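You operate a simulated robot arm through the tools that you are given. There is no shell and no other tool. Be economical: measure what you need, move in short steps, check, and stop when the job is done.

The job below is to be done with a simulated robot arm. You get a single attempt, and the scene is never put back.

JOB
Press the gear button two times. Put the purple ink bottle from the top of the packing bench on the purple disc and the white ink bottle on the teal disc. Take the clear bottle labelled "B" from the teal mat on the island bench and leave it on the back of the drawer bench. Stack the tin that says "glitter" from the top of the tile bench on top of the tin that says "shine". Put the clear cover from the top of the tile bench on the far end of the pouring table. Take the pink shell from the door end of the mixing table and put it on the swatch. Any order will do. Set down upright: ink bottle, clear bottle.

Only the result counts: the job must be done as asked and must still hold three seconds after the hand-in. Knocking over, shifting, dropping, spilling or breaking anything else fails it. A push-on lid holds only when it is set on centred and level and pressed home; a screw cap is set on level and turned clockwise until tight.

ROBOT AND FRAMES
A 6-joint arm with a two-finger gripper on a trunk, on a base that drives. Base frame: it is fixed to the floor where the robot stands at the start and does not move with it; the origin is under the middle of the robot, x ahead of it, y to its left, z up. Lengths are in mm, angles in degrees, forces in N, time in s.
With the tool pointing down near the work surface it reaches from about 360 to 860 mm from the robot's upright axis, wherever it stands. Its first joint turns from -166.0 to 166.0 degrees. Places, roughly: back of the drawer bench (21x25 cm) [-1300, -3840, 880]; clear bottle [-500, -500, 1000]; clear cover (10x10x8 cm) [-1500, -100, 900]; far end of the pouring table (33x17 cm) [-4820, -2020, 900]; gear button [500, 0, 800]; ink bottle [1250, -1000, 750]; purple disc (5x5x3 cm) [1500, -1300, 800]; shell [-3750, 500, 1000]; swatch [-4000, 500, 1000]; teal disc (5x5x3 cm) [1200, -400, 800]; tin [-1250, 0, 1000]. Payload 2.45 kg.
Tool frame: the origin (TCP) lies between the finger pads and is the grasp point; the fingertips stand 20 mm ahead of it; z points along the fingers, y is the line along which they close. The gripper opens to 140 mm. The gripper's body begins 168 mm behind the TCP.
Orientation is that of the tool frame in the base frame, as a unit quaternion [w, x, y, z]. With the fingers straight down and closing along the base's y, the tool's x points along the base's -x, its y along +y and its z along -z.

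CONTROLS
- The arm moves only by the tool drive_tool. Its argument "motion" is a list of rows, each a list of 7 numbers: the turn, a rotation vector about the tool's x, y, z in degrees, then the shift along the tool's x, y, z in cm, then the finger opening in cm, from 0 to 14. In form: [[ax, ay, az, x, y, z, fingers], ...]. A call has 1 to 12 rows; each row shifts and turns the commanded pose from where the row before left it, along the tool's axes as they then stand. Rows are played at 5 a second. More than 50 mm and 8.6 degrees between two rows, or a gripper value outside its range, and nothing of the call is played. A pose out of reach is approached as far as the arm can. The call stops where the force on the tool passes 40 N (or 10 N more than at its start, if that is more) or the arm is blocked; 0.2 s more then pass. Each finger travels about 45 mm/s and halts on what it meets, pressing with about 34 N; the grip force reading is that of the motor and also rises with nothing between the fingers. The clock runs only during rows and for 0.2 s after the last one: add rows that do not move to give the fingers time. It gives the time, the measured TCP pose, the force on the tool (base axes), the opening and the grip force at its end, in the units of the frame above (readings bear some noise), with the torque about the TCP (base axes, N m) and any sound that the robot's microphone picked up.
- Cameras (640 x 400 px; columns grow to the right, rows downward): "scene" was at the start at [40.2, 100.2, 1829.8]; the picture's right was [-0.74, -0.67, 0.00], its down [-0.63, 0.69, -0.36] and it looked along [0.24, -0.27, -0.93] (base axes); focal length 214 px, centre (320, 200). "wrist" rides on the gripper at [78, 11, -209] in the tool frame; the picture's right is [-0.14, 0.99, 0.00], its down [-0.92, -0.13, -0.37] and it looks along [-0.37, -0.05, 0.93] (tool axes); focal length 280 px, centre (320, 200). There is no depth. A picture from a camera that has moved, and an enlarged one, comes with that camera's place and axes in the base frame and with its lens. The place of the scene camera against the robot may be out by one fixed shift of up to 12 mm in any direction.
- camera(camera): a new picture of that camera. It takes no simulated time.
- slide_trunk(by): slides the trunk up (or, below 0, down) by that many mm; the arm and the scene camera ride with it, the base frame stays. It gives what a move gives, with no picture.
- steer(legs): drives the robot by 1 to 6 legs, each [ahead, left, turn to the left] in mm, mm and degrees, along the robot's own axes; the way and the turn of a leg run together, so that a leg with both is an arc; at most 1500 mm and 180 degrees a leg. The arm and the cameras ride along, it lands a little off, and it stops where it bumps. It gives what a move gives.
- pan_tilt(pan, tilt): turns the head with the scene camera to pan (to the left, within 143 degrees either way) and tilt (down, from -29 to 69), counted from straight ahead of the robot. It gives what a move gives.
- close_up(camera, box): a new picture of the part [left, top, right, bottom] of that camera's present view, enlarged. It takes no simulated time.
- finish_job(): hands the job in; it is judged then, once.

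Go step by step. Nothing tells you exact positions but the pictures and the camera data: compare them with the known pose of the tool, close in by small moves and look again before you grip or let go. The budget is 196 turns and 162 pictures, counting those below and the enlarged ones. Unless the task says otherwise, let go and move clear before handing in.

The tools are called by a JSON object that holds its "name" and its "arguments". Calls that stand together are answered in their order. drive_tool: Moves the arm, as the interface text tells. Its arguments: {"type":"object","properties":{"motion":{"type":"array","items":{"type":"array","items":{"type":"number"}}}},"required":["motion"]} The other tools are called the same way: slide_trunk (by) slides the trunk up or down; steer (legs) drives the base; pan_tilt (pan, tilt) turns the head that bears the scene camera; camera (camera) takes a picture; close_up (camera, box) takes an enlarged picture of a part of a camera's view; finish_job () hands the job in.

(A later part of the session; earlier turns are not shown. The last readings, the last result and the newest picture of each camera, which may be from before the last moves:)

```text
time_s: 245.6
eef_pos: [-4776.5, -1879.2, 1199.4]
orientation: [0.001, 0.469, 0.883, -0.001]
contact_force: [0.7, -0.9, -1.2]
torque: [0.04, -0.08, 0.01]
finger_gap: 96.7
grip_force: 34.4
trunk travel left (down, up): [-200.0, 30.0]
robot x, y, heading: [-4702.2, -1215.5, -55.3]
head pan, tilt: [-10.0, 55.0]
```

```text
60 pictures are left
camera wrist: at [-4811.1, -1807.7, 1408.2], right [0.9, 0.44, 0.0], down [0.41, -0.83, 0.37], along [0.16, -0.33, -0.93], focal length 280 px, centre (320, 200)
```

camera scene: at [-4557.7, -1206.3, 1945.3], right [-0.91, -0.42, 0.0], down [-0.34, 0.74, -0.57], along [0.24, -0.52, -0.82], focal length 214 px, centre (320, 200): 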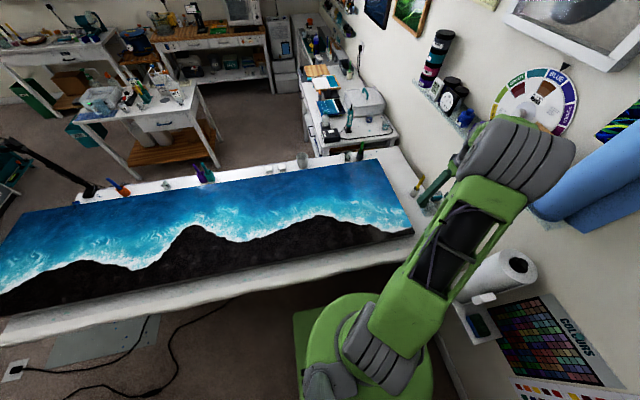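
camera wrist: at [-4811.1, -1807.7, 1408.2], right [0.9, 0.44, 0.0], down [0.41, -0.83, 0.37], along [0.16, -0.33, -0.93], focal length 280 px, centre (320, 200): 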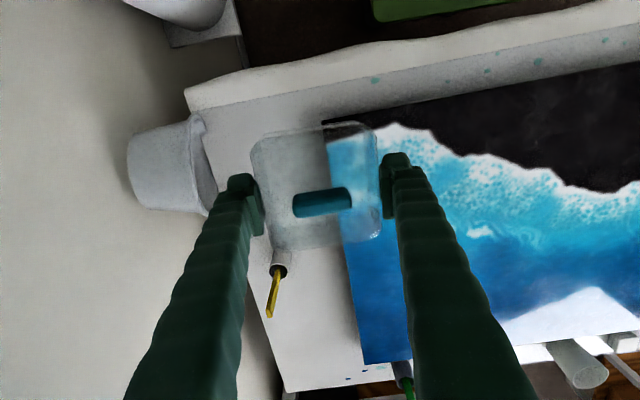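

{"name": "drive_tool", "arguments": {"motion": [[0, 0, 0, 0, -4.6, 0, 9], [0, 0, 0, 0, -4.6, 0, 9], [0, 0, 0, 0, 0, 4.5, 9], [0, 0, 0, 0, 0, 4.5, 9], [0, 0, 0, 0, 0, 4.5, 9], [0, 0, 0, 0, 0, 4.5, 9]]}}

{"name": "camera", "arguments": {"camera": "wrist"}}

{"name": "close_up", "arguments": {"camera": "scene", "box": [360, 140, 500, 260]}}

```text
time_s: 247.0
eef_pos: [-4853.4, -1930.0, 1018.3]
orientation: [0.0, 0.469, 0.883, -0.001]
contact_force: [1.2, 0.7, -1.1]
torque: [0.02, -0.02, 0.0]
finger_gap: 97.0
grip_force: 33.5
trunk travel left (down, up): [-200.0, 30.0]
robot x, y, heading: [-4701.6, -1214.0, -55.4]
head pan, tilt: [-10.0, 55.0]
```

```text
59 pictures are left
camera wrist: at [-4887.5, -1859.2, 1226.3], right [0.9, 0.44, 0.0], down [0.41, -0.83, 0.37], along [0.16, -0.33, -0.93], focal length 280 px, centre (320, 200)
```

wrist: 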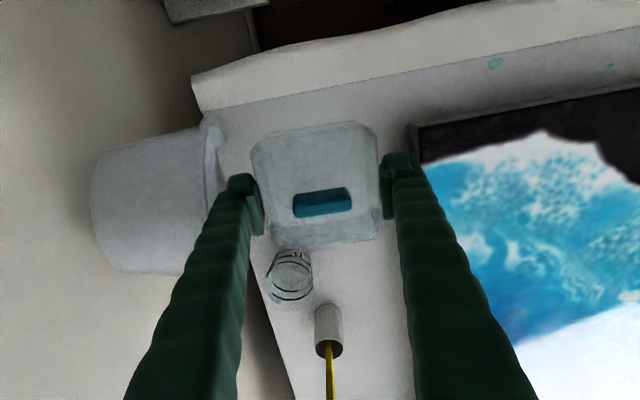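

```text
3.33 times, centred on (430, 200) of scene
camera zoom: at [-4556.4, -1205.8, 1945.2], right [-0.91, -0.42, 0.0], down [-0.34, 0.74, -0.57], along [0.24, -0.52, -0.82], focal length 715 px, centre (-47, 200)
```

zoom: 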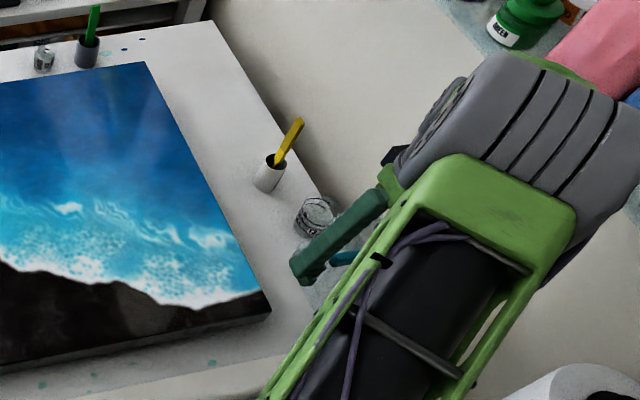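

{"name": "drive_tool", "arguments": {"motion": [[0, 0, 0, 0, 0, 3, 9], [0, 0, 0, 0, 0, 1.5, 9], [0, 0, 0, 0, 0, 0.4, 9], [0, 0, 0, 0, 0, 0.4, 9], [0, 0, 0, 0, 0, 0.4, 9], [0, 0, 0, 0, 0, 0.4, 9]]}}

```text
time_s: 248.4
eef_pos: [-4851.8, -1931.4, 958.4]
orientation: [0.001, 0.469, 0.883, -0.001]
contact_force: [0.5, -0.3, -0.6]
torque: [0.01, 0.01, 0.0]
finger_gap: 97.0
grip_force: 34.2
trunk travel left (down, up): [-200.0, 30.0]
robot x, y, heading: [-4698.3, -1210.6, -55.4]
head pan, tilt: [-10.0, 55.0]
```

{"name": "drive_tool", "arguments": {"motion": [[0, 0, 0, 0, 0, 0.4, 9], [0, 0, 0, 0, 0, 0.3, 9], [0, 0, 0, 0, 0, 0.3, 9]]}}

{"name": "camera", "arguments": {"camera": "wrist"}}

```text
time_s: 249.2
eef_pos: [-4852.5, -1932.5, 951.9]
orientation: [0.001, 0.47, 0.883, -0.004]
contact_force: [-0.5, 0.8, 21.1]
torque: [0.99, -0.53, 0.05]
finger_gap: 97.1
grip_force: 33.7
trunk travel left (down, up): [-200.0, 30.0]
robot x, y, heading: [-4697.1, -1211.7, -55.5]
head pan, tilt: [-10.0, 55.0]
```

```text
57 pictures are left
camera wrist: at [-4886.6, -1860.4, 1160.0], right [0.9, 0.44, 0.0], down [0.41, -0.83, 0.37], along [0.16, -0.34, -0.93], focal length 280 px, centre (320, 200)
```

wrist: 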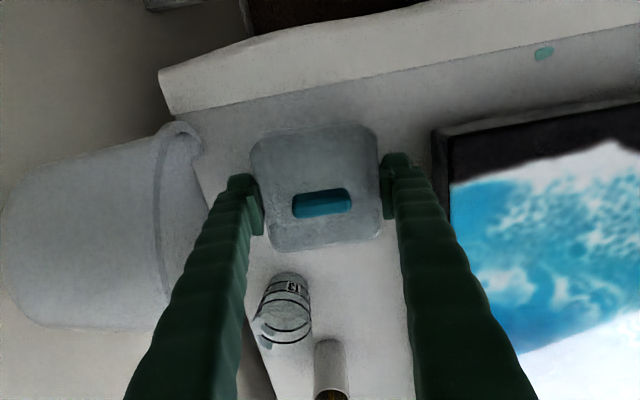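

Contact at 21 N; release gently and rise.

{"name": "drive_tool", "arguments": {"motion": [[0, 0, 0, 0, 0, 0, 10], [0, 0, 0, 0, 0, 0, 10.8], [0, 0, 0, 0, 0, 0, 11.2], [0, 0, 0, 0, 0, 0, 11.2], [0, 0, 0, 0, 0, -3, 11.2], [0, 0, 0, 0, 0, -4.5, 11.2], [0, 0, 0, 0, 0, -4.5, 11.2]]}}

{"name": "camera", "arguments": {"camera": "wrist"}}

```text
time_s: 250.8
eef_pos: [-4850.7, -1931.9, 1070.0]
orientation: [0.001, 0.469, 0.883, -0.001]
contact_force: [-0.1, 0.0, 0.3]
torque: [-0.07, -0.01, 0.0]
finger_gap: 111.7
grip_force: 0.1
trunk travel left (down, up): [-200.0, 30.0]
robot x, y, heading: [-4698.9, -1212.6, -55.3]
head pan, tilt: [-10.0, 55.0]
```

```text
56 pictures are left
camera wrist: at [-4885.2, -1860.1, 1277.4], right [0.9, 0.44, 0.0], down [0.41, -0.83, 0.37], along [0.16, -0.33, -0.93], focal length 280 px, centre (320, 200)
```

wrist: 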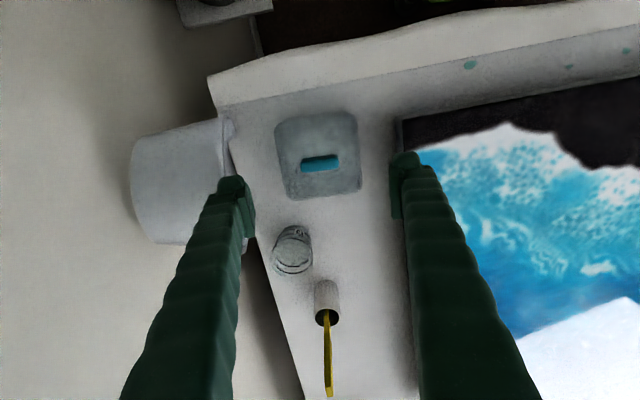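

Cover is in place. Retract the arm high and centred, then drive up the aisle to the door end of the mixing table.

{"name": "drive_tool", "arguments": {"motion": [[0, 0, 0, 0, 0, -4.8, 9], [0, 0, 0, 0, 0, -4.8, 9], [0, 0, 0, 0, 0, -4, 8], [0, 0, 0, 0.5, 4.7, 0, 6], [0, 0, 0, 0.5, 4.7, 0, 6], [0, 0, 0, 0.5, 4.7, 0, 6], [0, 0, 0, 0.5, 4.7, 0, 6], [0, 0, 0, 0.5, 4.7, 0, 6], [0, 0, 0, 0.5, 4.7, 0, 6], [0, 0, 0, 0.5, 4.7, 0, 6], [0, 0, 0, 0.5, 4.7, 0, 6]]}}

{"name": "steer", "arguments": {"legs": [[-100, 0, 0], [0, 0, 90], [1400, 0, 0], [250, 0, 0]]}}

{"name": "pan_tilt", "arguments": {"pan": 80, "tilt": 45}}

{"name": "camera", "arguments": {"camera": "scene"}}

```text
time_s: 253.2
eef_pos: [-4558.4, -1684.8, 1204.4]
orientation: [0.0, 0.469, 0.883, -0.001]
contact_force: [-0.4, 0.2, -0.6]
torque: [-0.03, 0.02, 0.01]
finger_gap: 59.9
grip_force: 0.0
trunk travel left (down, up): [-200.0, 30.0]
robot x, y, heading: [-4701.5, -1212.4, -55.1]
head pan, tilt: [-10.0, 55.0]
```

```text
time_s: 266.2
eef_pos: [-2920.8, -46.0, 1203.7]
orientation: [0.001, -0.293, 0.956, -0.001]
contact_force: [0.6, 1.3, -0.6]
torque: [-0.01, 0.05, 0.01]
finger_gap: 60.0
grip_force: 0.0
trunk travel left (down, up): [-200.0, 30.0]
robot x, y, heading: [-3396.2, -185.4, 35.1]
head pan, tilt: [-10.0, 55.0]
```

```text
time_s: 267.9
eef_pos: [-2920.9, -45.9, 1204.3]
orientation: [0.001, -0.294, 0.956, -0.001]
contact_force: [-0.5, -0.8, 0.3]
torque: [-0.03, 0.03, -0.03]
finger_gap: 60.1
grip_force: 0.0
trunk travel left (down, up): [-200.0, 30.0]
robot x, y, heading: [-3395.0, -188.4, 34.8]
head pan, tilt: [80.0, 45.0]
```

```text
55 pictures are left
camera scene: at [-3509.1, 9.9, 1958.6], right [0.91, 0.42, 0.0], down [0.3, -0.64, -0.71], along [-0.3, 0.64, -0.71], focal length 214 px, centre (320, 200)
```

scene: 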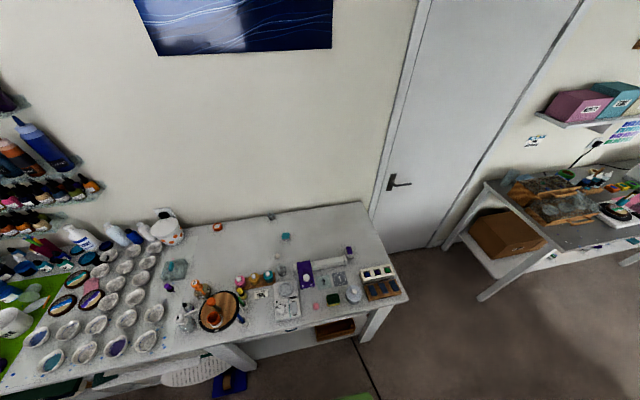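

{"name": "close_up", "arguments": {"camera": "scene", "box": [160, 220, 420, 340]}}

{"name": "close_up", "arguments": {"camera": "scene", "box": [255, 225, 365, 320]}}

```text
2.46 times, centred on (290, 280) of scene
camera zoom: at [-3509.1, 9.9, 1958.6], right [0.91, 0.42, 0.0], down [0.3, -0.64, -0.71], along [-0.3, 0.64, -0.71], focal length 528 px, centre (394, 3)
```

zoom: 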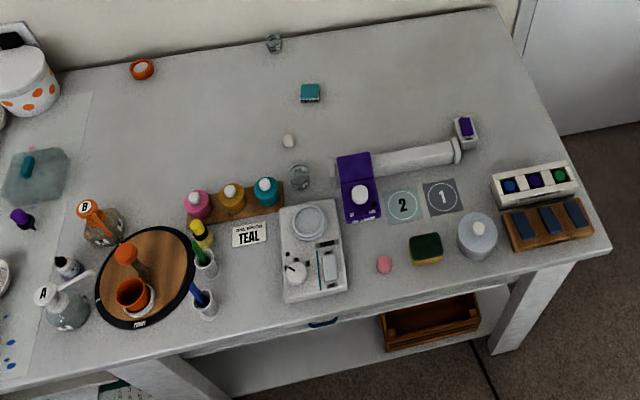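

```text
4.21 times, centred on (310, 272) of scene
camera zoom: at [-3509.1, 9.9, 1958.6], right [0.91, 0.42, 0.0], down [0.3, -0.64, -0.71], along [-0.3, 0.64, -0.71], focal length 903 px, centre (362, -105)
```

zoom: 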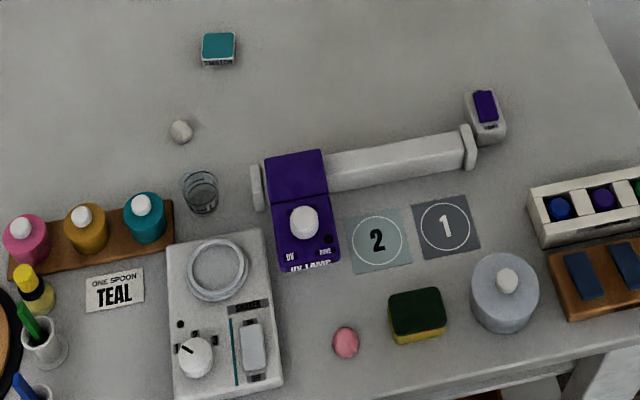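

I see a pink shell blob near the front and a teal square swatch candidate further back. Turn to face the mixing table and look from above.

{"name": "steer", "arguments": {"legs": [[0, 0, 90], [130, 0, 0]]}}

{"name": "camera", "arguments": {"camera": "wrist"}}

{"name": "pan_tilt", "arguments": {"pan": 0, "tilt": 50}}

{"name": "camera", "arguments": {"camera": "scene"}}

```text
time_s: 273.0
eef_pos: [-3617.4, 391.3, 1203.8]
orientation: [-0.001, 0.886, -0.464, 0.0]
contact_force: [-0.1, 1.1, -0.8]
torque: [-0.04, -0.05, 0.0]
finger_gap: 60.1
grip_force: 0.0
trunk travel left (down, up): [-200.0, 30.0]
robot x, y, heading: [-3468.5, -82.0, 125.0]
head pan, tilt: [80.0, 45.0]
```

```text
52 pictures are left
camera wrist: at [-3582.1, 321.4, 1411.8], right [-0.89, -0.45, 0.0], down [-0.42, 0.83, 0.37], along [-0.17, 0.33, -0.93], focal length 280 px, centre (320, 200)
```

wrist: 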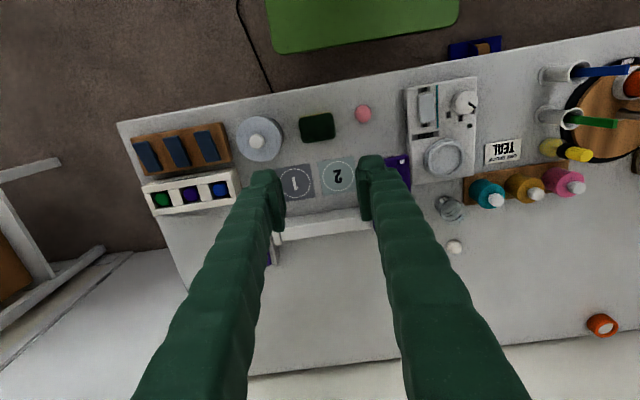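

```text
time_s: 274.5
eef_pos: [-3615.5, 390.6, 1203.9]
orientation: [-0.002, 0.886, -0.465, 0.0]
contact_force: [0.5, 0.4, -0.2]
torque: [0.01, 0.02, -0.01]
finger_gap: 59.9
grip_force: 0.2
trunk travel left (down, up): [-200.0, 30.0]
robot x, y, heading: [-3468.5, -80.3, 125.4]
head pan, tilt: [0.0, 50.0]
```

```text
51 pictures are left
camera scene: at [-3642.5, -90.3, 1951.7], right [0.81, 0.58, 0.0], down [0.44, -0.62, -0.64], along [-0.37, 0.52, -0.77], focal length 214 px, centre (320, 200)
```

scene: 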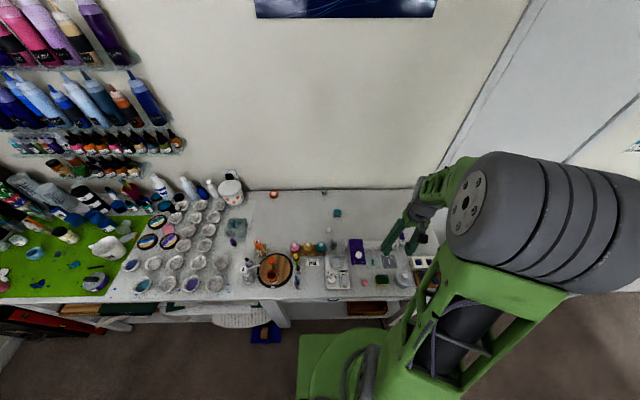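

{"name": "close_up", "arguments": {"camera": "scene", "box": [310, 200, 380, 245]}}

{"name": "close_up", "arguments": {"camera": "scene", "box": [210, 180, 430, 310]}}

```text
8.89 times, centred on (345, 222) of scene
camera zoom: at [-3642.5, -90.3, 1951.7], right [0.81, 0.58, 0.0], down [0.44, -0.62, -0.64], along [-0.37, 0.52, -0.77], focal length 1906 px, centre (98, 0)
```

zoom: 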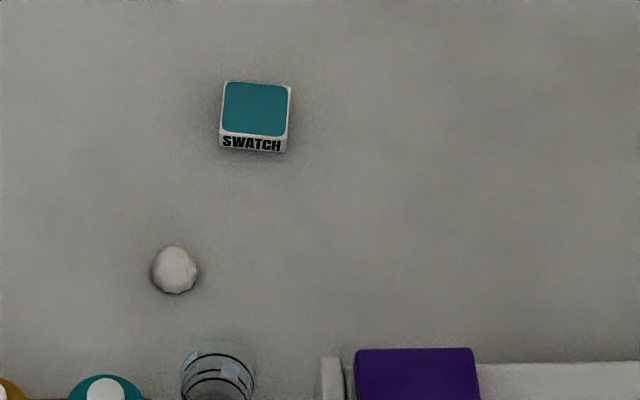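

```text
2.91 times, centred on (320, 245) of scene
camera zoom: at [-3642.5, -90.3, 1951.7], right [0.81, 0.58, 0.0], down [0.44, -0.62, -0.64], along [-0.37, 0.52, -0.77], focal length 624 px, centre (320, 69)
```

zoom: 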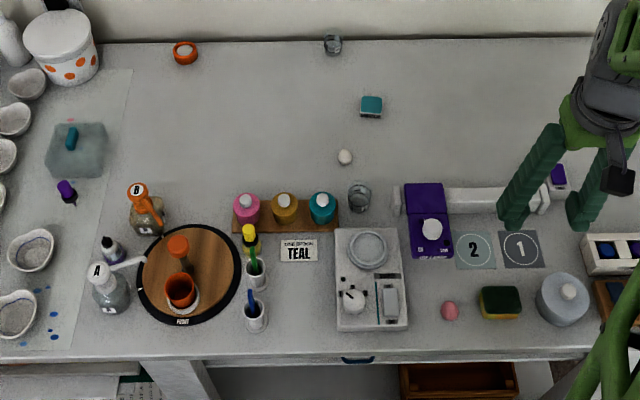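

The block is labelled SWATCH ([-4002, 591]); the pink shell is at [-3669, 324]. Move base 60 ahead so both are in reach, then go over the shell.

{"name": "steer", "arguments": {"legs": [[60, 0, 0]]}}

{"name": "drive_tool", "arguments": {"motion": [[0, 0, 0, 2.1, 2, 3.5, 6], [0, 0, 0, 2.1, 2, 3.5, 6], [0, 0, 0, 2.1, 2, 3.5, 6], [0, 0, 0, 2.2, 2.1, 3.5, 6]]}}

{"name": "camera", "arguments": {"camera": "wrist"}}

```text
time_s: 275.5
eef_pos: [-3652.4, 438.9, 1204.8]
orientation: [-0.001, 0.886, -0.464, 0.0]
contact_force: [0.3, 0.7, 0.6]
torque: [-0.05, -0.07, -0.01]
finger_gap: 60.0
grip_force: 0.0
trunk travel left (down, up): [-200.0, 30.0]
robot x, y, heading: [-3507.3, -36.4, 125.3]
head pan, tilt: [0.0, 50.0]
```

```text
time_s: 276.5
eef_pos: [-3668.3, 323.6, 1063.4]
orientation: [-0.002, 0.886, -0.464, -0.001]
contact_force: [-0.4, 0.1, 0.5]
torque: [-0.01, 0.02, 0.0]
finger_gap: 60.5
grip_force: 0.0
trunk travel left (down, up): [-200.0, 30.0]
robot x, y, heading: [-3507.2, -31.9, 125.2]
head pan, tilt: [0.0, 50.0]
```

```text
48 pictures are left
camera wrist: at [-3632.8, 252.9, 1271.9], right [-0.89, -0.45, 0.0], down [-0.42, 0.83, 0.37], along [-0.17, 0.33, -0.93], focal length 280 px, centre (320, 200)
```

wrist: 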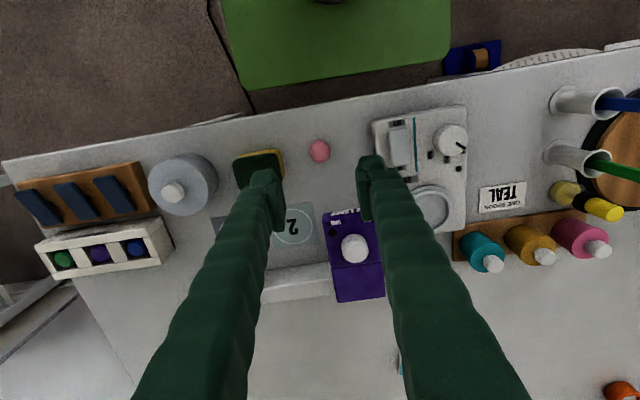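

{"name": "drive_tool", "arguments": {"motion": [[0, 0, 0, 0.3, 0, 4, 6], [0, 0, 0, 0, 0, 4, 6], [0, 0, 0, 0, 0, 2, 6]]}}

{"name": "camera", "arguments": {"camera": "wrist"}}

{"name": "close_up", "arguments": {"camera": "scene", "box": [320, 240, 420, 305]}}

```text
time_s: 277.3
eef_pos: [-3667.0, 320.2, 963.8]
orientation: [-0.001, 0.886, -0.463, 0.0]
contact_force: [-1.0, 0.1, -0.3]
torque: [-0.04, 0.0, -0.02]
finger_gap: 60.0
grip_force: 0.1
trunk travel left (down, up): [-200.0, 30.0]
robot x, y, heading: [-3501.8, -35.5, 125.2]
head pan, tilt: [0.0, 50.0]
```

```text
47 pictures are left
camera wrist: at [-3631.8, 250.7, 1172.4], right [-0.89, -0.45, 0.0], down [-0.42, 0.83, 0.37], along [-0.17, 0.33, -0.93], focal length 280 px, centre (320, 200)
```

wrist: 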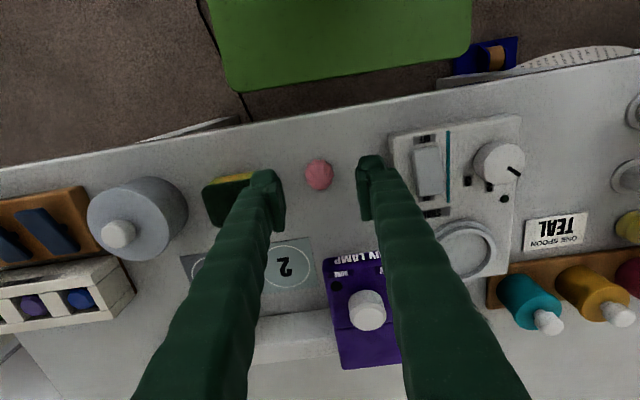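

```text
6.15 times, centred on (370, 272) of scene
camera zoom: at [-3676.8, -41.7, 1951.7], right [0.81, 0.58, 0.0], down [0.44, -0.62, -0.64], along [-0.37, 0.52, -0.77], focal length 1320 px, centre (12, -246)
```

zoom: 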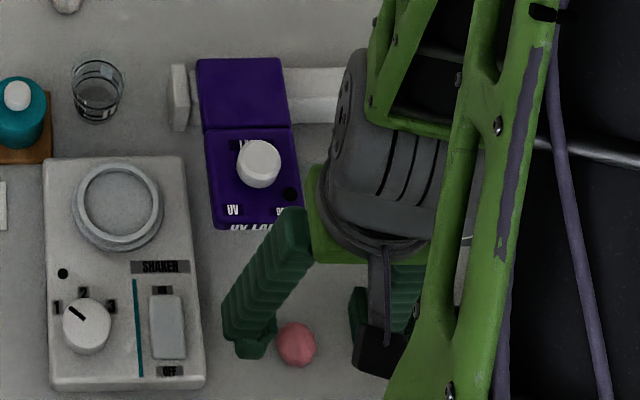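

{"name": "drive_tool", "arguments": {"motion": [[0, 0, 0, 0, 0, 3, 6], [0, 0, 0, 0, 0, 0.6, 6], [0, 0, 0, 0, 0, 0.3, 6]]}}

{"name": "close_up", "arguments": {"camera": "wrist", "box": [220, 110, 420, 235]}}

```text
time_s: 278.1
eef_pos: [-3667.9, 320.9, 929.4]
orientation: [-0.004, 0.886, -0.463, -0.003]
contact_force: [-2.3, -4.2, 41.0]
torque: [1.38, -1.77, -0.13]
finger_gap: 61.9
grip_force: 1.0
trunk travel left (down, up): [-200.0, 30.0]
robot x, y, heading: [-3504.9, -35.0, 125.5]
head pan, tilt: [0.0, 50.0]
stopped in row 3: the force on the tool passed its limit at 50 N (the readings are from after the stop); the commanded pose is now the measured one
```

```text
3.20 times, centred on (320, 172) of wrist
camera zoom: at [-3631.5, 248.4, 1137.2], right [-0.89, -0.45, 0.0], down [-0.42, 0.83, 0.38], along [-0.17, 0.34, -0.93], focal length 897 px, centre (320, 288)
```

zoom: 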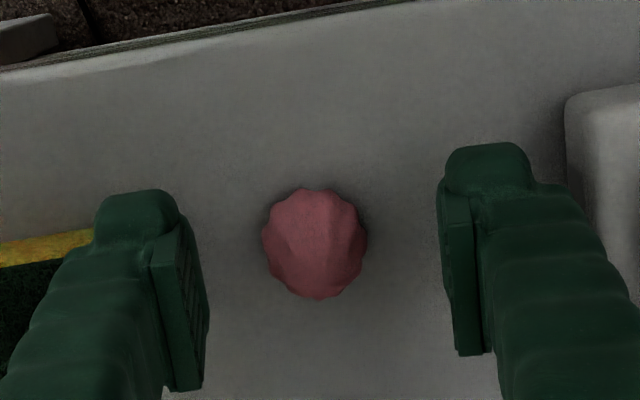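

Unexpected contact on the right-finger side (sponge close by). Lift, narrow the opening and look.

{"name": "drive_tool", "arguments": {"motion": [[0, 0, 0, 0, 0, -1.5, 6], [0, 0, 0, 0, 0, 0, 4.6], [0, 0, 0, 0, 0, 0, 4.6]]}}

{"name": "camera", "arguments": {"camera": "wrist"}}

```text
time_s: 278.9
eef_pos: [-3668.6, 320.7, 941.1]
orientation: [-0.002, 0.887, -0.462, -0.002]
contact_force: [0.7, 0.4, 0.1]
torque: [-0.02, 0.02, 0.02]
finger_gap: 46.1
grip_force: 0.1
trunk travel left (down, up): [-200.0, 30.0]
robot x, y, heading: [-3506.5, -32.8, 125.2]
head pan, tilt: [0.0, 50.0]
```

```text
44 pictures are left
camera wrist: at [-3631.1, 250.0, 1150.2], right [-0.89, -0.45, 0.0], down [-0.42, 0.83, 0.37], along [-0.17, 0.33, -0.93], focal length 280 px, centre (320, 200)
```

wrist: 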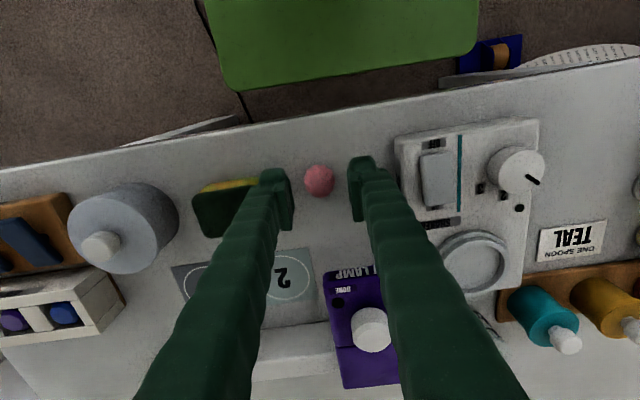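

{"name": "drive_tool", "arguments": {"motion": [[0, 0, 0, 0, 0.1, 1, 4.6], [0, 0, 0, 0, 0, 0.6, 4.6], [0, 0, 0, 0, 0, 0.3, 4.6], [0, 0, 0, 0, 0, 0.3, 4.6]]}}

```text
time_s: 279.9
eef_pos: [-3668.8, 320.7, 919.7]
orientation: [-0.002, 0.887, -0.462, -0.002]
contact_force: [-0.9, 0.9, -0.2]
torque: [-0.04, -0.02, -0.01]
finger_gap: 46.3
grip_force: 0.1
trunk travel left (down, up): [-200.0, 30.0]
robot x, y, heading: [-3505.5, -32.1, 125.6]
head pan, tilt: [0.0, 50.0]
```

{"name": "drive_tool", "arguments": {"motion": [[0, 0, 0, 0, 0, 0.3, 4.6], [0, 0, 0, 0, 0, 0.2, 4.6]]}}

{"name": "close_up", "arguments": {"camera": "wrist", "box": [220, 110, 420, 235]}}

```text
time_s: 280.5
eef_pos: [-3668.6, 321.4, 914.6]
orientation: [-0.003, 0.886, -0.463, -0.003]
contact_force: [0.0, 0.0, 0.7]
torque: [-0.03, 0.04, 0.02]
finger_gap: 46.0
grip_force: 0.0
trunk travel left (down, up): [-200.0, 30.0]
robot x, y, heading: [-3505.1, -32.2, 125.3]
head pan, tilt: [0.0, 50.0]
```

```text
3.20 times, centred on (320, 172) of wrist
camera zoom: at [-3632.5, 249.3, 1123.3], right [-0.89, -0.45, 0.0], down [-0.42, 0.83, 0.37], along [-0.17, 0.33, -0.93], focal length 897 px, centre (320, 288)
```

zoom: 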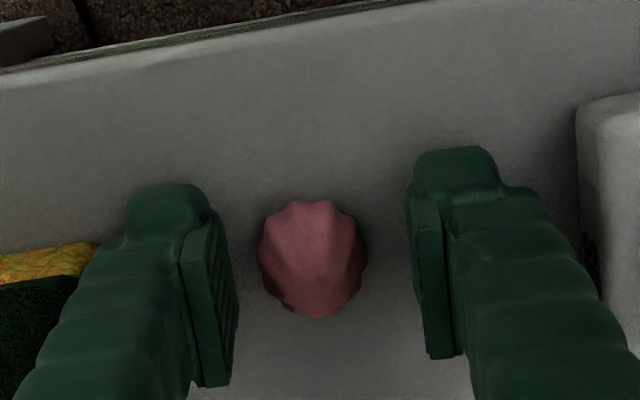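

{"name": "drive_tool", "arguments": {"motion": [[0, 0, 0, 0, 0, 0, 3.6], [0, 0, 0, 0, 0, 0, 2.5], [0, 0, 0, 0, 0, 0, 1.5], [0, 0, 0, 0, 0, 0, 1.5]]}}

{"name": "drive_tool", "arguments": {"motion": [[0, 0, 0, 0, 0, -1, 1.5], [0, 0, 0, 0, 0, -4, 1.5], [0, 0, 0, 0, 0, -4, 1.5]]}}

{"name": "camera", "arguments": {"camera": "wrist"}}

```text
time_s: 281.5
eef_pos: [-3668.2, 321.2, 917.6]
orientation: [-0.002, 0.886, -0.463, -0.004]
contact_force: [-0.4, 0.9, 41.0]
torque: [0.1, 0.02, 0.0]
finger_gap: 20.3
grip_force: 34.4
trunk travel left (down, up): [-200.0, 30.0]
robot x, y, heading: [-3506.4, -33.8, 125.2]
head pan, tilt: [0.0, 50.0]
```

```text
time_s: 282.3
eef_pos: [-3667.1, 318.5, 1005.6]
orientation: [-0.002, 0.886, -0.464, -0.002]
contact_force: [0.1, -0.5, 0.6]
torque: [0.05, 0.03, -0.01]
finger_gap: 15.0
grip_force: 0.0
trunk travel left (down, up): [-200.0, 30.0]
robot x, y, heading: [-3505.6, -34.4, 125.0]
head pan, tilt: [0.0, 50.0]
```

```text
42 pictures are left
camera wrist: at [-3631.5, 248.2, 1214.4], right [-0.89, -0.45, 0.0], down [-0.42, 0.83, 0.37], along [-0.17, 0.33, -0.93], focal length 280 px, centre (320, 200)
```

wrist: 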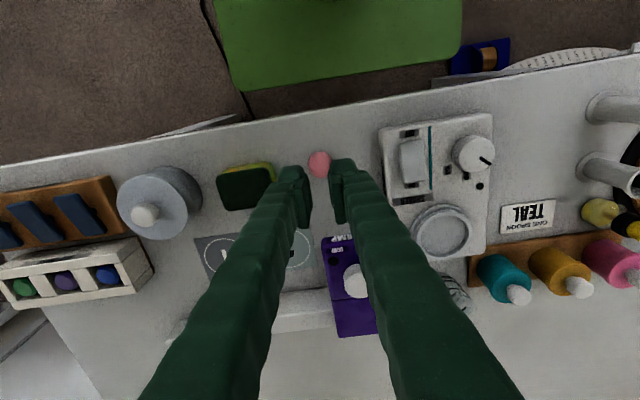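

The grip slipped off the dome, too high. Reopen, go down until the tips feel the table.

{"name": "drive_tool", "arguments": {"motion": [[0, 0, 0, 0, 0, 0, 4.6], [0, 0, 0, 0, 0, 0, 4.6], [0, 0, 0, 0, 0, 4.5, 4.6], [0, 0, 0, 0, 0, 3.5, 4.6], [0, 0, 0, 0, 0, 0.8, 4.6], [0, 0, 0, 0, 0, 0.3, 4.6], [0, 0, 0, 0, 0, 0.2, 4.6]]}}

{"name": "drive_tool", "arguments": {"motion": [[0, 0, 0, 0, 0, 0.2, 4.6], [0, 0, 0, 0, 0, 0.2, 4.6]]}}

```text
time_s: 283.9
eef_pos: [-3670.0, 321.1, 912.1]
orientation: [-0.002, 0.886, -0.464, -0.002]
contact_force: [-0.6, 0.8, 0.3]
torque: [0.01, 0.0, 0.0]
finger_gap: 46.0
grip_force: 0.1
trunk travel left (down, up): [-200.0, 30.0]
robot x, y, heading: [-3503.3, -33.1, 125.4]
head pan, tilt: [0.0, 50.0]
```

```text
time_s: 284.5
eef_pos: [-3669.0, 320.7, 909.7]
orientation: [-0.003, 0.886, -0.464, -0.003]
contact_force: [0.1, -1.1, 22.7]
torque: [-0.23, 0.18, 0.0]
finger_gap: 46.2
grip_force: 0.1
trunk travel left (down, up): [-200.0, 30.0]
robot x, y, heading: [-3504.6, -33.0, 125.3]
head pan, tilt: [0.0, 50.0]
```

Table at z≈890. Raise 1 mm and close.

{"name": "drive_tool", "arguments": {"motion": [[0, 0, 0, 0, 0, -0.1, 4.6], [0, 0, 0, 0, 0, 0, 3.8], [0, 0, 0, 0, 0, 0, 3.2], [0, 0, 0, 0, 0, 0, 2.8], [0, 0, 0, 0, 0, 0, 2.6], [0, 0, 0, 0, 0, 0, 2.4], [0, 0, 0, 0, 0, 0, 2.2]]}}

{"name": "close_up", "arguments": {"camera": "wrist", "box": [220, 110, 420, 235]}}

```text
time_s: 286.1
eef_pos: [-3669.0, 320.4, 909.4]
orientation: [-0.002, 0.887, -0.462, -0.002]
contact_force: [-8.3, -4.1, 21.1]
torque: [-0.44, 0.29, -0.09]
finger_gap: 24.4
grip_force: 21.2
trunk travel left (down, up): [-200.0, 30.0]
robot x, y, heading: [-3506.8, -31.0, 125.7]
head pan, tilt: [0.0, 50.0]
stopped in row 7: the force on the tool passed its limit at 48 N (the readings are from after the stop); the commanded pose is now the measured one
```

```text
3.20 times, centred on (320, 172) of wrist
camera zoom: at [-3633.5, 248.1, 1118.2], right [-0.89, -0.45, 0.0], down [-0.42, 0.83, 0.37], along [-0.17, 0.33, -0.93], focal length 897 px, centre (320, 288)
```

zoom: 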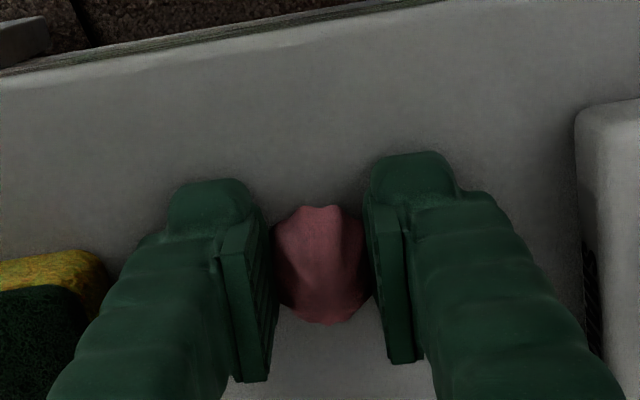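

{"name": "drive_tool", "arguments": {"motion": [[0, 0, 0, 0, 0, 0, 2.2], [0, 0, 0, 0, 0, 0, 2.0], [0, 0, 0, 0, 0, 0, 2.0]]}}

```text
time_s: 286.9
eef_pos: [-3669.8, 319.7, 909.3]
orientation: [-0.003, 0.887, -0.462, -0.003]
contact_force: [-3.2, -2.9, 21.4]
torque: [-0.21, 0.12, 0.06]
finger_gap: 23.1
grip_force: 34.2
trunk travel left (down, up): [-200.0, 30.0]
robot x, y, heading: [-3502.5, -29.6, 125.4]
head pan, tilt: [0.0, 50.0]
```

Stable at 23 mm with 34 N. Try a gentle lift.

{"name": "drive_tool", "arguments": {"motion": [[0, 0, 0, 0, 0, -0.3, 2.0], [0, 0, 0, 0, 0, -0.5, 2.0], [0, 0, 0, 0, 0, -1, 2.0], [0, 0, 0, 0, 0, -2, 2.0]]}}

{"name": "close_up", "arguments": {"camera": "wrist", "box": [220, 110, 420, 235]}}

```text
time_s: 287.9
eef_pos: [-3667.9, 318.6, 948.2]
orientation: [-0.002, 0.886, -0.463, -0.002]
contact_force: [-0.1, -0.8, -0.5]
torque: [0.0, 0.01, 0.03]
finger_gap: 22.9
grip_force: 33.5
trunk travel left (down, up): [-200.0, 30.0]
robot x, y, heading: [-3503.3, -34.4, 125.7]
head pan, tilt: [0.0, 50.0]
```

```text
3.20 times, centred on (320, 172) of wrist
camera zoom: at [-3632.2, 247.6, 1157.5], right [-0.89, -0.45, 0.0], down [-0.42, 0.83, 0.37], along [-0.17, 0.33, -0.93], focal length 897 px, centre (320, 288)
```

zoom: 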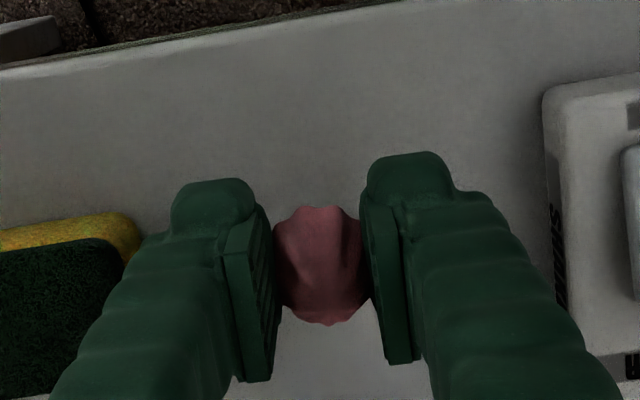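

Shell is held. Raise and carry it toward the swatch.

{"name": "drive_tool", "arguments": {"motion": [[0, 0, 0, 0, 0, -4, 2.0], [0, 0, 0, 0, 0, -4.5, 2.0], [0, 0, 0, 0, 0, -4, 2.0], [0, 0, 0, -4.5, 1.3, 0, 2.0], [0, 0, 0, -4.5, 1.3, 0, 2.0], [0, 0, 0, -4.5, 1.3, 0, 2.0], [0, 0, 0, -4.5, 1.3, 0, 2.0], [0, 0, 0, -4.5, 1.3, 0, 2.0], [0, 0, 0, -4.5, 1.3, 0, 2.0], [0, 0, 0, -4.5, 1.3, 0, 2.0], [0, 0, 0, -4.5, 1.3, 0, 2.0]]}}

{"name": "camera", "arguments": {"camera": "wrist"}}

```text
time_s: 290.3
eef_pos: [-3964.5, 556.8, 1074.3]
orientation: [-0.001, 0.887, -0.463, -0.002]
contact_force: [0.0, 0.3, 0.3]
torque: [-0.03, -0.01, 0.01]
finger_gap: 22.7
grip_force: 33.8
trunk travel left (down, up): [-200.0, 30.0]
robot x, y, heading: [-3505.7, -31.7, 125.7]
head pan, tilt: [0.0, 50.0]
```

```text
39 pictures are left
camera wrist: at [-3927.6, 485.8, 1282.8], right [-0.89, -0.45, 0.0], down [-0.42, 0.83, 0.37], along [-0.17, 0.33, -0.93], focal length 280 px, centre (320, 200)
```

wrist: 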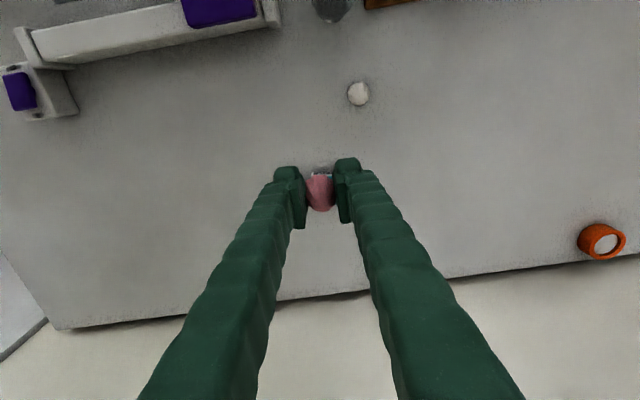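

{"name": "drive_tool", "arguments": {"motion": [[0, 0, 0, -4.4, 0, 0, 2.0], [0, 0, 0, 0, 0, 4, 2.0], [0, 0, 0, 0, 0, 3, 2.0]]}}

{"name": "close_up", "arguments": {"camera": "wrist", "box": [220, 100, 420, 235]}}

{"name": "close_up", "arguments": {"camera": "scene", "box": [280, 180, 380, 250]}}

```text
time_s: 291.1
eef_pos: [-3983.2, 595.3, 1003.1]
orientation: [-0.002, 0.887, -0.462, -0.002]
contact_force: [-1.1, -0.2, -1.3]
torque: [-0.02, 0.01, 0.0]
finger_gap: 22.6
grip_force: 33.9
trunk travel left (down, up): [-200.0, 30.0]
robot x, y, heading: [-3502.0, -31.3, 125.3]
head pan, tilt: [0.0, 50.0]
```

```text
2.96 times, centred on (320, 168) of wrist
camera zoom: at [-3947.5, 523.7, 1211.4], right [-0.89, -0.45, 0.0], down [-0.42, 0.83, 0.37], along [-0.17, 0.33, -0.93], focal length 831 px, centre (320, 296)
```

zoom: 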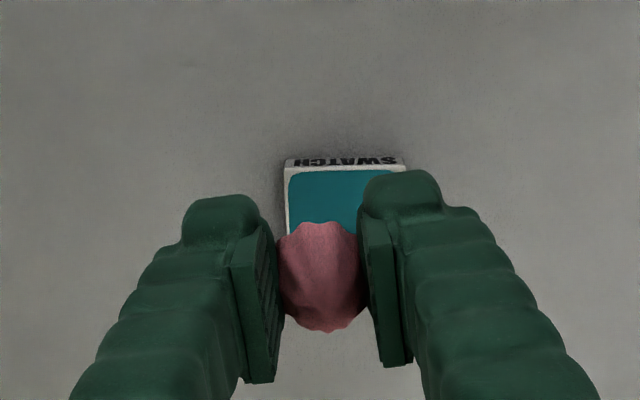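

```text
5.71 times, centred on (330, 215) of scene
camera zoom: at [-3677.4, -41.6, 1951.6], right [0.81, 0.58, 0.0], down [0.44, -0.62, -0.64], along [-0.37, 0.52, -0.77], focal length 1226 px, centre (263, 114)
```

zoom: 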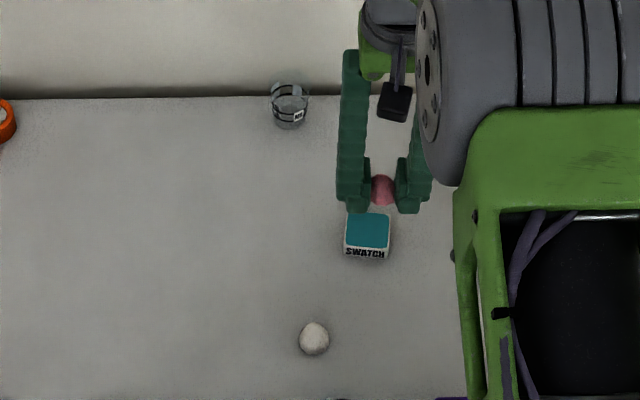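

Swatch centre is 14 mm ahead and 9 mm left. Align, lower close, check.

{"name": "drive_tool", "arguments": {"motion": [[0, 0, 0, -1.4, 0.9, 2, 2.0], [0, 0, 0, 0, 0, 3, 2.0], [0, 0, 0, 0, 0, 1, 2.0]]}}

{"name": "close_up", "arguments": {"camera": "wrist", "box": [220, 100, 420, 235]}}

```text
time_s: 291.9
eef_pos: [-3999.1, 599.9, 945.1]
orientation: [-0.002, 0.887, -0.463, -0.003]
contact_force: [0.1, 0.4, -0.4]
torque: [0.02, 0.02, 0.0]
finger_gap: 22.6
grip_force: 34.4
trunk travel left (down, up): [-200.0, 30.0]
robot x, y, heading: [-3498.9, -34.0, 125.4]
head pan, tilt: [0.0, 50.0]
```

```text
2.96 times, centred on (320, 168) of wrist
camera zoom: at [-3963.5, 528.3, 1152.9], right [-0.89, -0.45, 0.0], down [-0.42, 0.83, 0.37], along [-0.17, 0.33, -0.93], focal length 831 px, centre (320, 296)
```

zoom: 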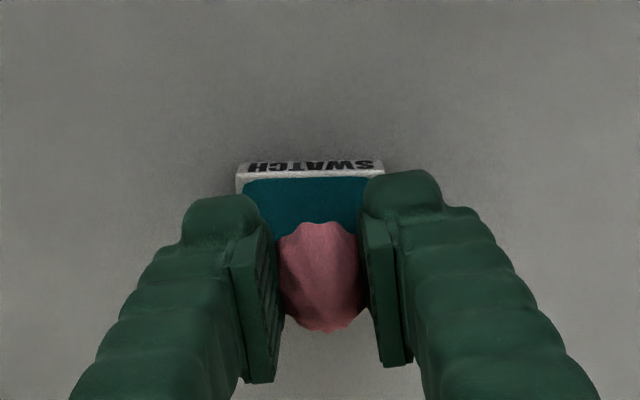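

{"name": "drive_tool", "arguments": {"motion": [[0, 0, 0, -0.3, -0.25, 0.8, 2.0], [0, 0, 0, 0, 0, 0.3, 2.0], [0, 0, 0, 0, 0, 0.2, 2.0], [0, 0, 0, 0, 0, 0.2, 2.0]]}}

```text
time_s: 292.9
eef_pos: [-4001.1, 603.6, 929.1]
orientation: [-0.002, 0.886, -0.463, -0.002]
contact_force: [1.1, 1.3, -0.3]
torque: [-0.02, 0.01, -0.01]
finger_gap: 22.7
grip_force: 34.1
trunk travel left (down, up): [-200.0, 30.0]
robot x, y, heading: [-3505.1, -37.2, 125.2]
head pan, tilt: [0.0, 50.0]
```

{"name": "drive_tool", "arguments": {"motion": [[0, 0, 0, 0, 0, 0.2, 2.0], [0, 0, 0, 0, 0, 0.15, 2.0], [0, 0, 0, 0, 0, 0, 2.0]]}}

```text
time_s: 293.7
eef_pos: [-4001.5, 602.3, 927.9]
orientation: [-0.002, 0.886, -0.463, -0.003]
contact_force: [0.9, 0.4, 6.9]
torque: [-0.07, -0.01, 0.03]
finger_gap: 22.6
grip_force: 33.8
trunk travel left (down, up): [-200.0, 30.0]
robot x, y, heading: [-3506.2, -35.9, 125.6]
head pan, tilt: [0.0, 50.0]
```

Contact (7 N). Release and rise.

{"name": "drive_tool", "arguments": {"motion": [[0, 0, 0, 0, 0, 0, 2.6], [0, 0, 0, 0, 0, 0, 3.4], [0, 0, 0, 0, 0, 0, 4.4], [0, 0, 0, 0, 0, 0, 4.4], [0, 0, 0, 0, 0, -3, 4.4], [0, 0, 0, 0, 0, -4.5, 4.4], [0, 0, 0, 0, 0, -4.5, 4.4], [0, 0, 0, 0, 0, -4.5, 6]]}}

{"name": "close_up", "arguments": {"camera": "wrist", "box": [220, 80, 420, 215]}}

{"name": "close_up", "arguments": {"camera": "scene", "box": [280, 180, 380, 250]}}

```text
time_s: 295.5
eef_pos: [-3998.3, 599.9, 1093.2]
orientation: [-0.002, 0.887, -0.463, -0.002]
contact_force: [0.1, -0.5, 0.9]
torque: [0.02, 0.0, 0.0]
finger_gap: 60.2
grip_force: 0.1
trunk travel left (down, up): [-200.0, 30.0]
robot x, y, heading: [-3505.1, -39.2, 125.5]
head pan, tilt: [0.0, 50.0]
```

```text
2.96 times, centred on (320, 148) of wrist
camera zoom: at [-3963.0, 528.9, 1302.1], right [-0.89, -0.45, 0.0], down [-0.42, 0.83, 0.37], along [-0.17, 0.33, -0.93], focal length 831 px, centre (320, 356)
```

zoom: 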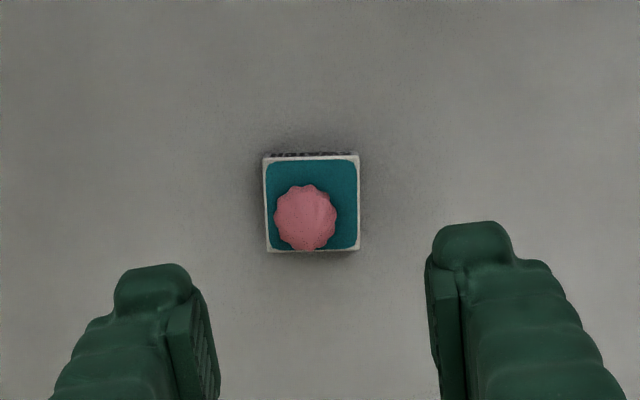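

```text
5.71 times, centred on (330, 215) of scene
camera zoom: at [-3676.2, -43.4, 1951.8], right [0.81, 0.58, 0.0], down [0.44, -0.62, -0.64], along [-0.37, 0.52, -0.77], focal length 1226 px, centre (263, 114)
```

zoom: 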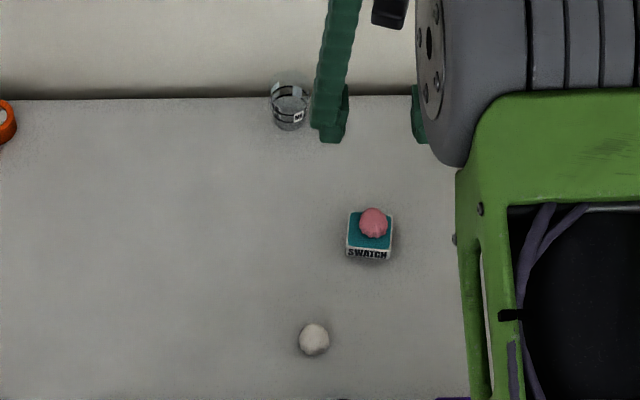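

Pink shell rests on the swatch. Retract, and drive round the bench end to the near side for the tins.

{"name": "drive_tool", "arguments": {"motion": [[0, 0, 0, 0, 0, -4.8, 6], [0, 0, 0, 0, 0, -4.8, 6], [0, 0, 0, 4.5, 0, 0, 6], [0, 0, 0, 4.5, 0, 0, 6], [0, 0, 0, 4.5, 0, 0, 6], [0, 0, 0, 4.5, 0, 0, 6], [0, 0, 0, 4.5, 0, 0, 6], [0, 0, 0, 4.5, 0, 0, 6], [0, 0, 0, 3.5, 0, 0, 6]]}}

{"name": "steer", "arguments": {"legs": [[-170, 0, -0.7], [0, -1300, 0], [0, -1280, 0], [0, 0, 90]]}}

{"name": "pan_tilt", "arguments": {"pan": 40, "tilt": 40}}

{"name": "camera", "arguments": {"camera": "scene"}}

```text
time_s: 297.5
eef_pos: [-3821.8, 349.9, 1186.4]
orientation: [-0.002, 0.887, -0.462, -0.003]
contact_force: [0.0, -0.1, -0.5]
torque: [0.04, -0.04, -0.03]
finger_gap: 60.2
grip_force: 0.0
trunk travel left (down, up): [-200.0, 30.0]
robot x, y, heading: [-3505.7, -30.2, 125.7]
head pan, tilt: [0.0, 50.0]
```

```text
time_s: 324.8
eef_pos: [-1693.2, 967.0, 1184.9]
orientation: [0.001, 0.963, 0.271, -0.003]
contact_force: [-1.3, 0.1, -0.8]
torque: [0.02, -0.01, 0.01]
finger_gap: 60.1
grip_force: 0.0
trunk travel left (down, up): [-200.0, 30.0]
robot x, y, heading: [-1290.5, 1264.8, -148.1]
head pan, tilt: [0.0, 50.0]
```

```text
time_s: 325.8
eef_pos: [-1693.3, 966.3, 1186.3]
orientation: [0.0, 0.962, 0.272, -0.003]
contact_force: [0.1, -1.0, -0.1]
torque: [-0.01, -0.01, 0.0]
finger_gap: 60.2
grip_force: 0.1
trunk travel left (down, up): [-200.0, 30.0]
robot x, y, heading: [-1291.9, 1262.4, -148.0]
head pan, tilt: [40.0, 40.0]
```

```text
33 pictures are left
camera scene: at [-1258.1, 1059.9, 1965.9], right [-0.95, 0.31, 0.0], down [0.2, 0.61, -0.77], along [-0.24, -0.73, -0.64], focal length 214 px, centre (320, 200)
```

scene: 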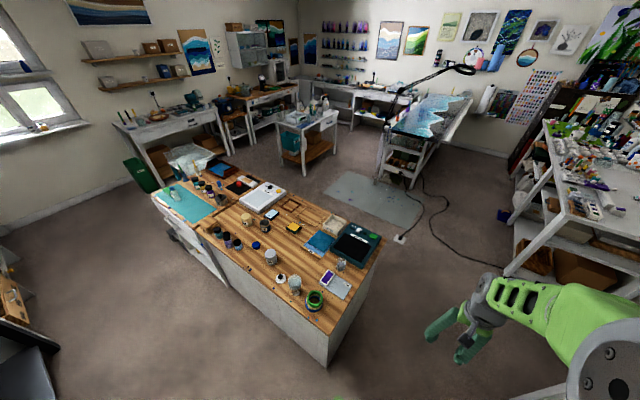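

{"name": "close_up", "arguments": {"camera": "scene", "box": [200, 195, 330, 310]}}

```text
3.48 times, centred on (265, 252) of scene
camera zoom: at [-1258.1, 1059.9, 1965.9], right [-0.95, 0.31, 0.0], down [0.2, 0.61, -0.77], along [-0.24, -0.73, -0.64], focal length 746 px, centre (511, 17)
```

zoom: 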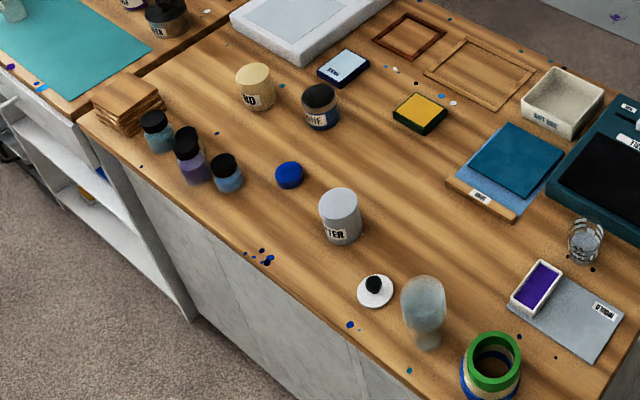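

Now labels are readable: beige = SAND, black-lidded navy = SHINE, white/grey = GLITTER. Glitter ≈[-1215, 259], shine ≈[-1215, -18]. Drive left to stand opposite both.

{"name": "steer", "arguments": {"legs": [[0, 0, 2.6], [0, 975, 0]]}}

{"name": "camera", "arguments": {"camera": "wrist"}}

```text
time_s: 335.0
eef_pos: [-1130.3, 154.1, 1185.5]
orientation: [0.0, 0.956, 0.293, -0.003]
contact_force: [-0.1, 0.5, -0.1]
torque: [0.02, 0.01, -0.01]
finger_gap: 60.0
grip_force: 0.1
trunk travel left (down, up): [-200.0, 30.0]
robot x, y, heading: [-740.8, 468.5, -145.2]
head pan, tilt: [40.0, 40.0]
```

```text
31 pictures are left
camera wrist: at [-1057.4, 189.4, 1393.9], right [0.44, -0.9, 0.0], down [-0.83, -0.41, 0.37], along [-0.34, -0.16, -0.93], focal length 280 px, centre (320, 200)
```

wrist: 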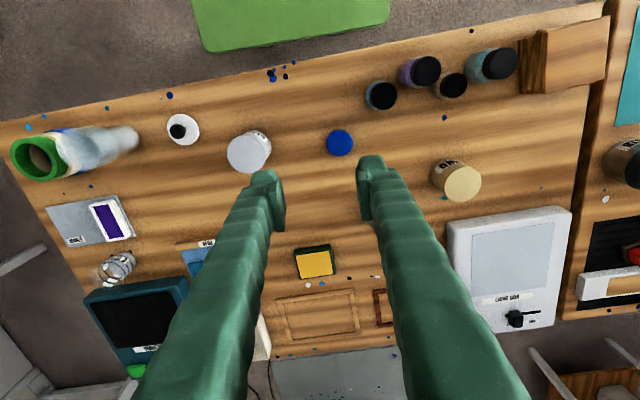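

{"name": "drive_tool", "arguments": {"motion": [[0, 0, 0, 0, -4.3, 2, 8], [0, 0, 0, 0, -4.3, 2, 10], [0, 0, 0, -0.4, -4.3, 2, 11], [0, 0, 0, 0, 0, 4.5, 11], [0, 0, 0, 0, 0, 4, 11]]}}

{"name": "camera", "arguments": {"camera": "wrist"}}

```text
time_s: 336.2
eef_pos: [-1207.2, 258.3, 1041.8]
orientation: [0.0, 0.956, 0.293, -0.003]
contact_force: [-1.1, -0.6, 0.0]
torque: [-0.02, -0.02, 0.04]
finger_gap: 109.9
grip_force: 0.0
trunk travel left (down, up): [-200.0, 30.0]
robot x, y, heading: [-740.4, 466.6, -145.2]
head pan, tilt: [40.0, 40.0]
```

```text
30 pictures are left
camera wrist: at [-1135.3, 293.1, 1250.1], right [0.44, -0.9, 0.0], down [-0.83, -0.41, 0.37], along [-0.34, -0.16, -0.93], focal length 280 px, centre (320, 200)
```

wrist: 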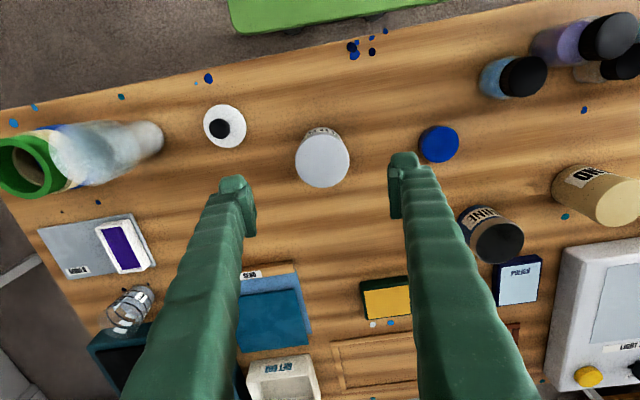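

{"name": "drive_tool", "arguments": {"motion": [[0, 0, 0, -0.1, 0.3, 4.5, 11], [0, 0, 0, 0, 0, 4.5, 11], [0, 0, 0, 0, 0, 3, 10]]}}

{"name": "camera", "arguments": {"camera": "wrist"}}

```text
time_s: 337.0
eef_pos: [-1207.1, 254.9, 920.6]
orientation: [0.001, 0.956, 0.294, -0.004]
contact_force: [-0.7, 1.4, -0.2]
torque: [-0.02, -0.04, 0.01]
finger_gap: 100.0
grip_force: 0.0
trunk travel left (down, up): [-200.0, 30.0]
robot x, y, heading: [-739.8, 466.8, -145.0]
head pan, tilt: [40.0, 40.0]
```

```text
29 pictures are left
camera wrist: at [-1135.7, 291.1, 1128.9], right [0.44, -0.9, 0.0], down [-0.83, -0.41, 0.37], along [-0.34, -0.16, -0.93], focal length 280 px, centre (320, 200)
```

wrist: 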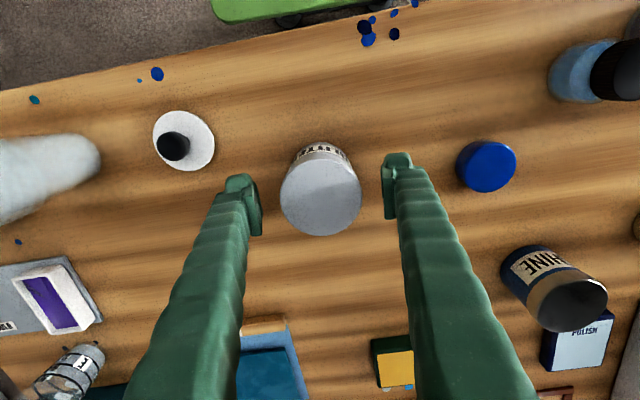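

{"name": "drive_tool", "arguments": {"motion": [[0, 0, 0, 0, 0, 1.3, 10], [0, 0, 0, 0, 0, 1, 10], [0, 0, 0, 0, 0, 0, 8], [0, 0, 0, 0, 0, 0, 6.5], [0, 0, 0, 0, 0, 0, 5.5], [0, 0, 0, 0, 0, 0, 5.5]]}}

```text
time_s: 338.4
eef_pos: [-1205.9, 256.7, 898.9]
orientation: [-0.001, 0.956, 0.293, -0.004]
contact_force: [-0.6, -0.4, 0.8]
torque: [0.02, 0.05, 0.01]
finger_gap: 65.2
grip_force: 33.7
trunk travel left (down, up): [-200.0, 30.0]
robot x, y, heading: [-738.2, 468.1, -145.3]
head pan, tilt: [40.0, 40.0]
```

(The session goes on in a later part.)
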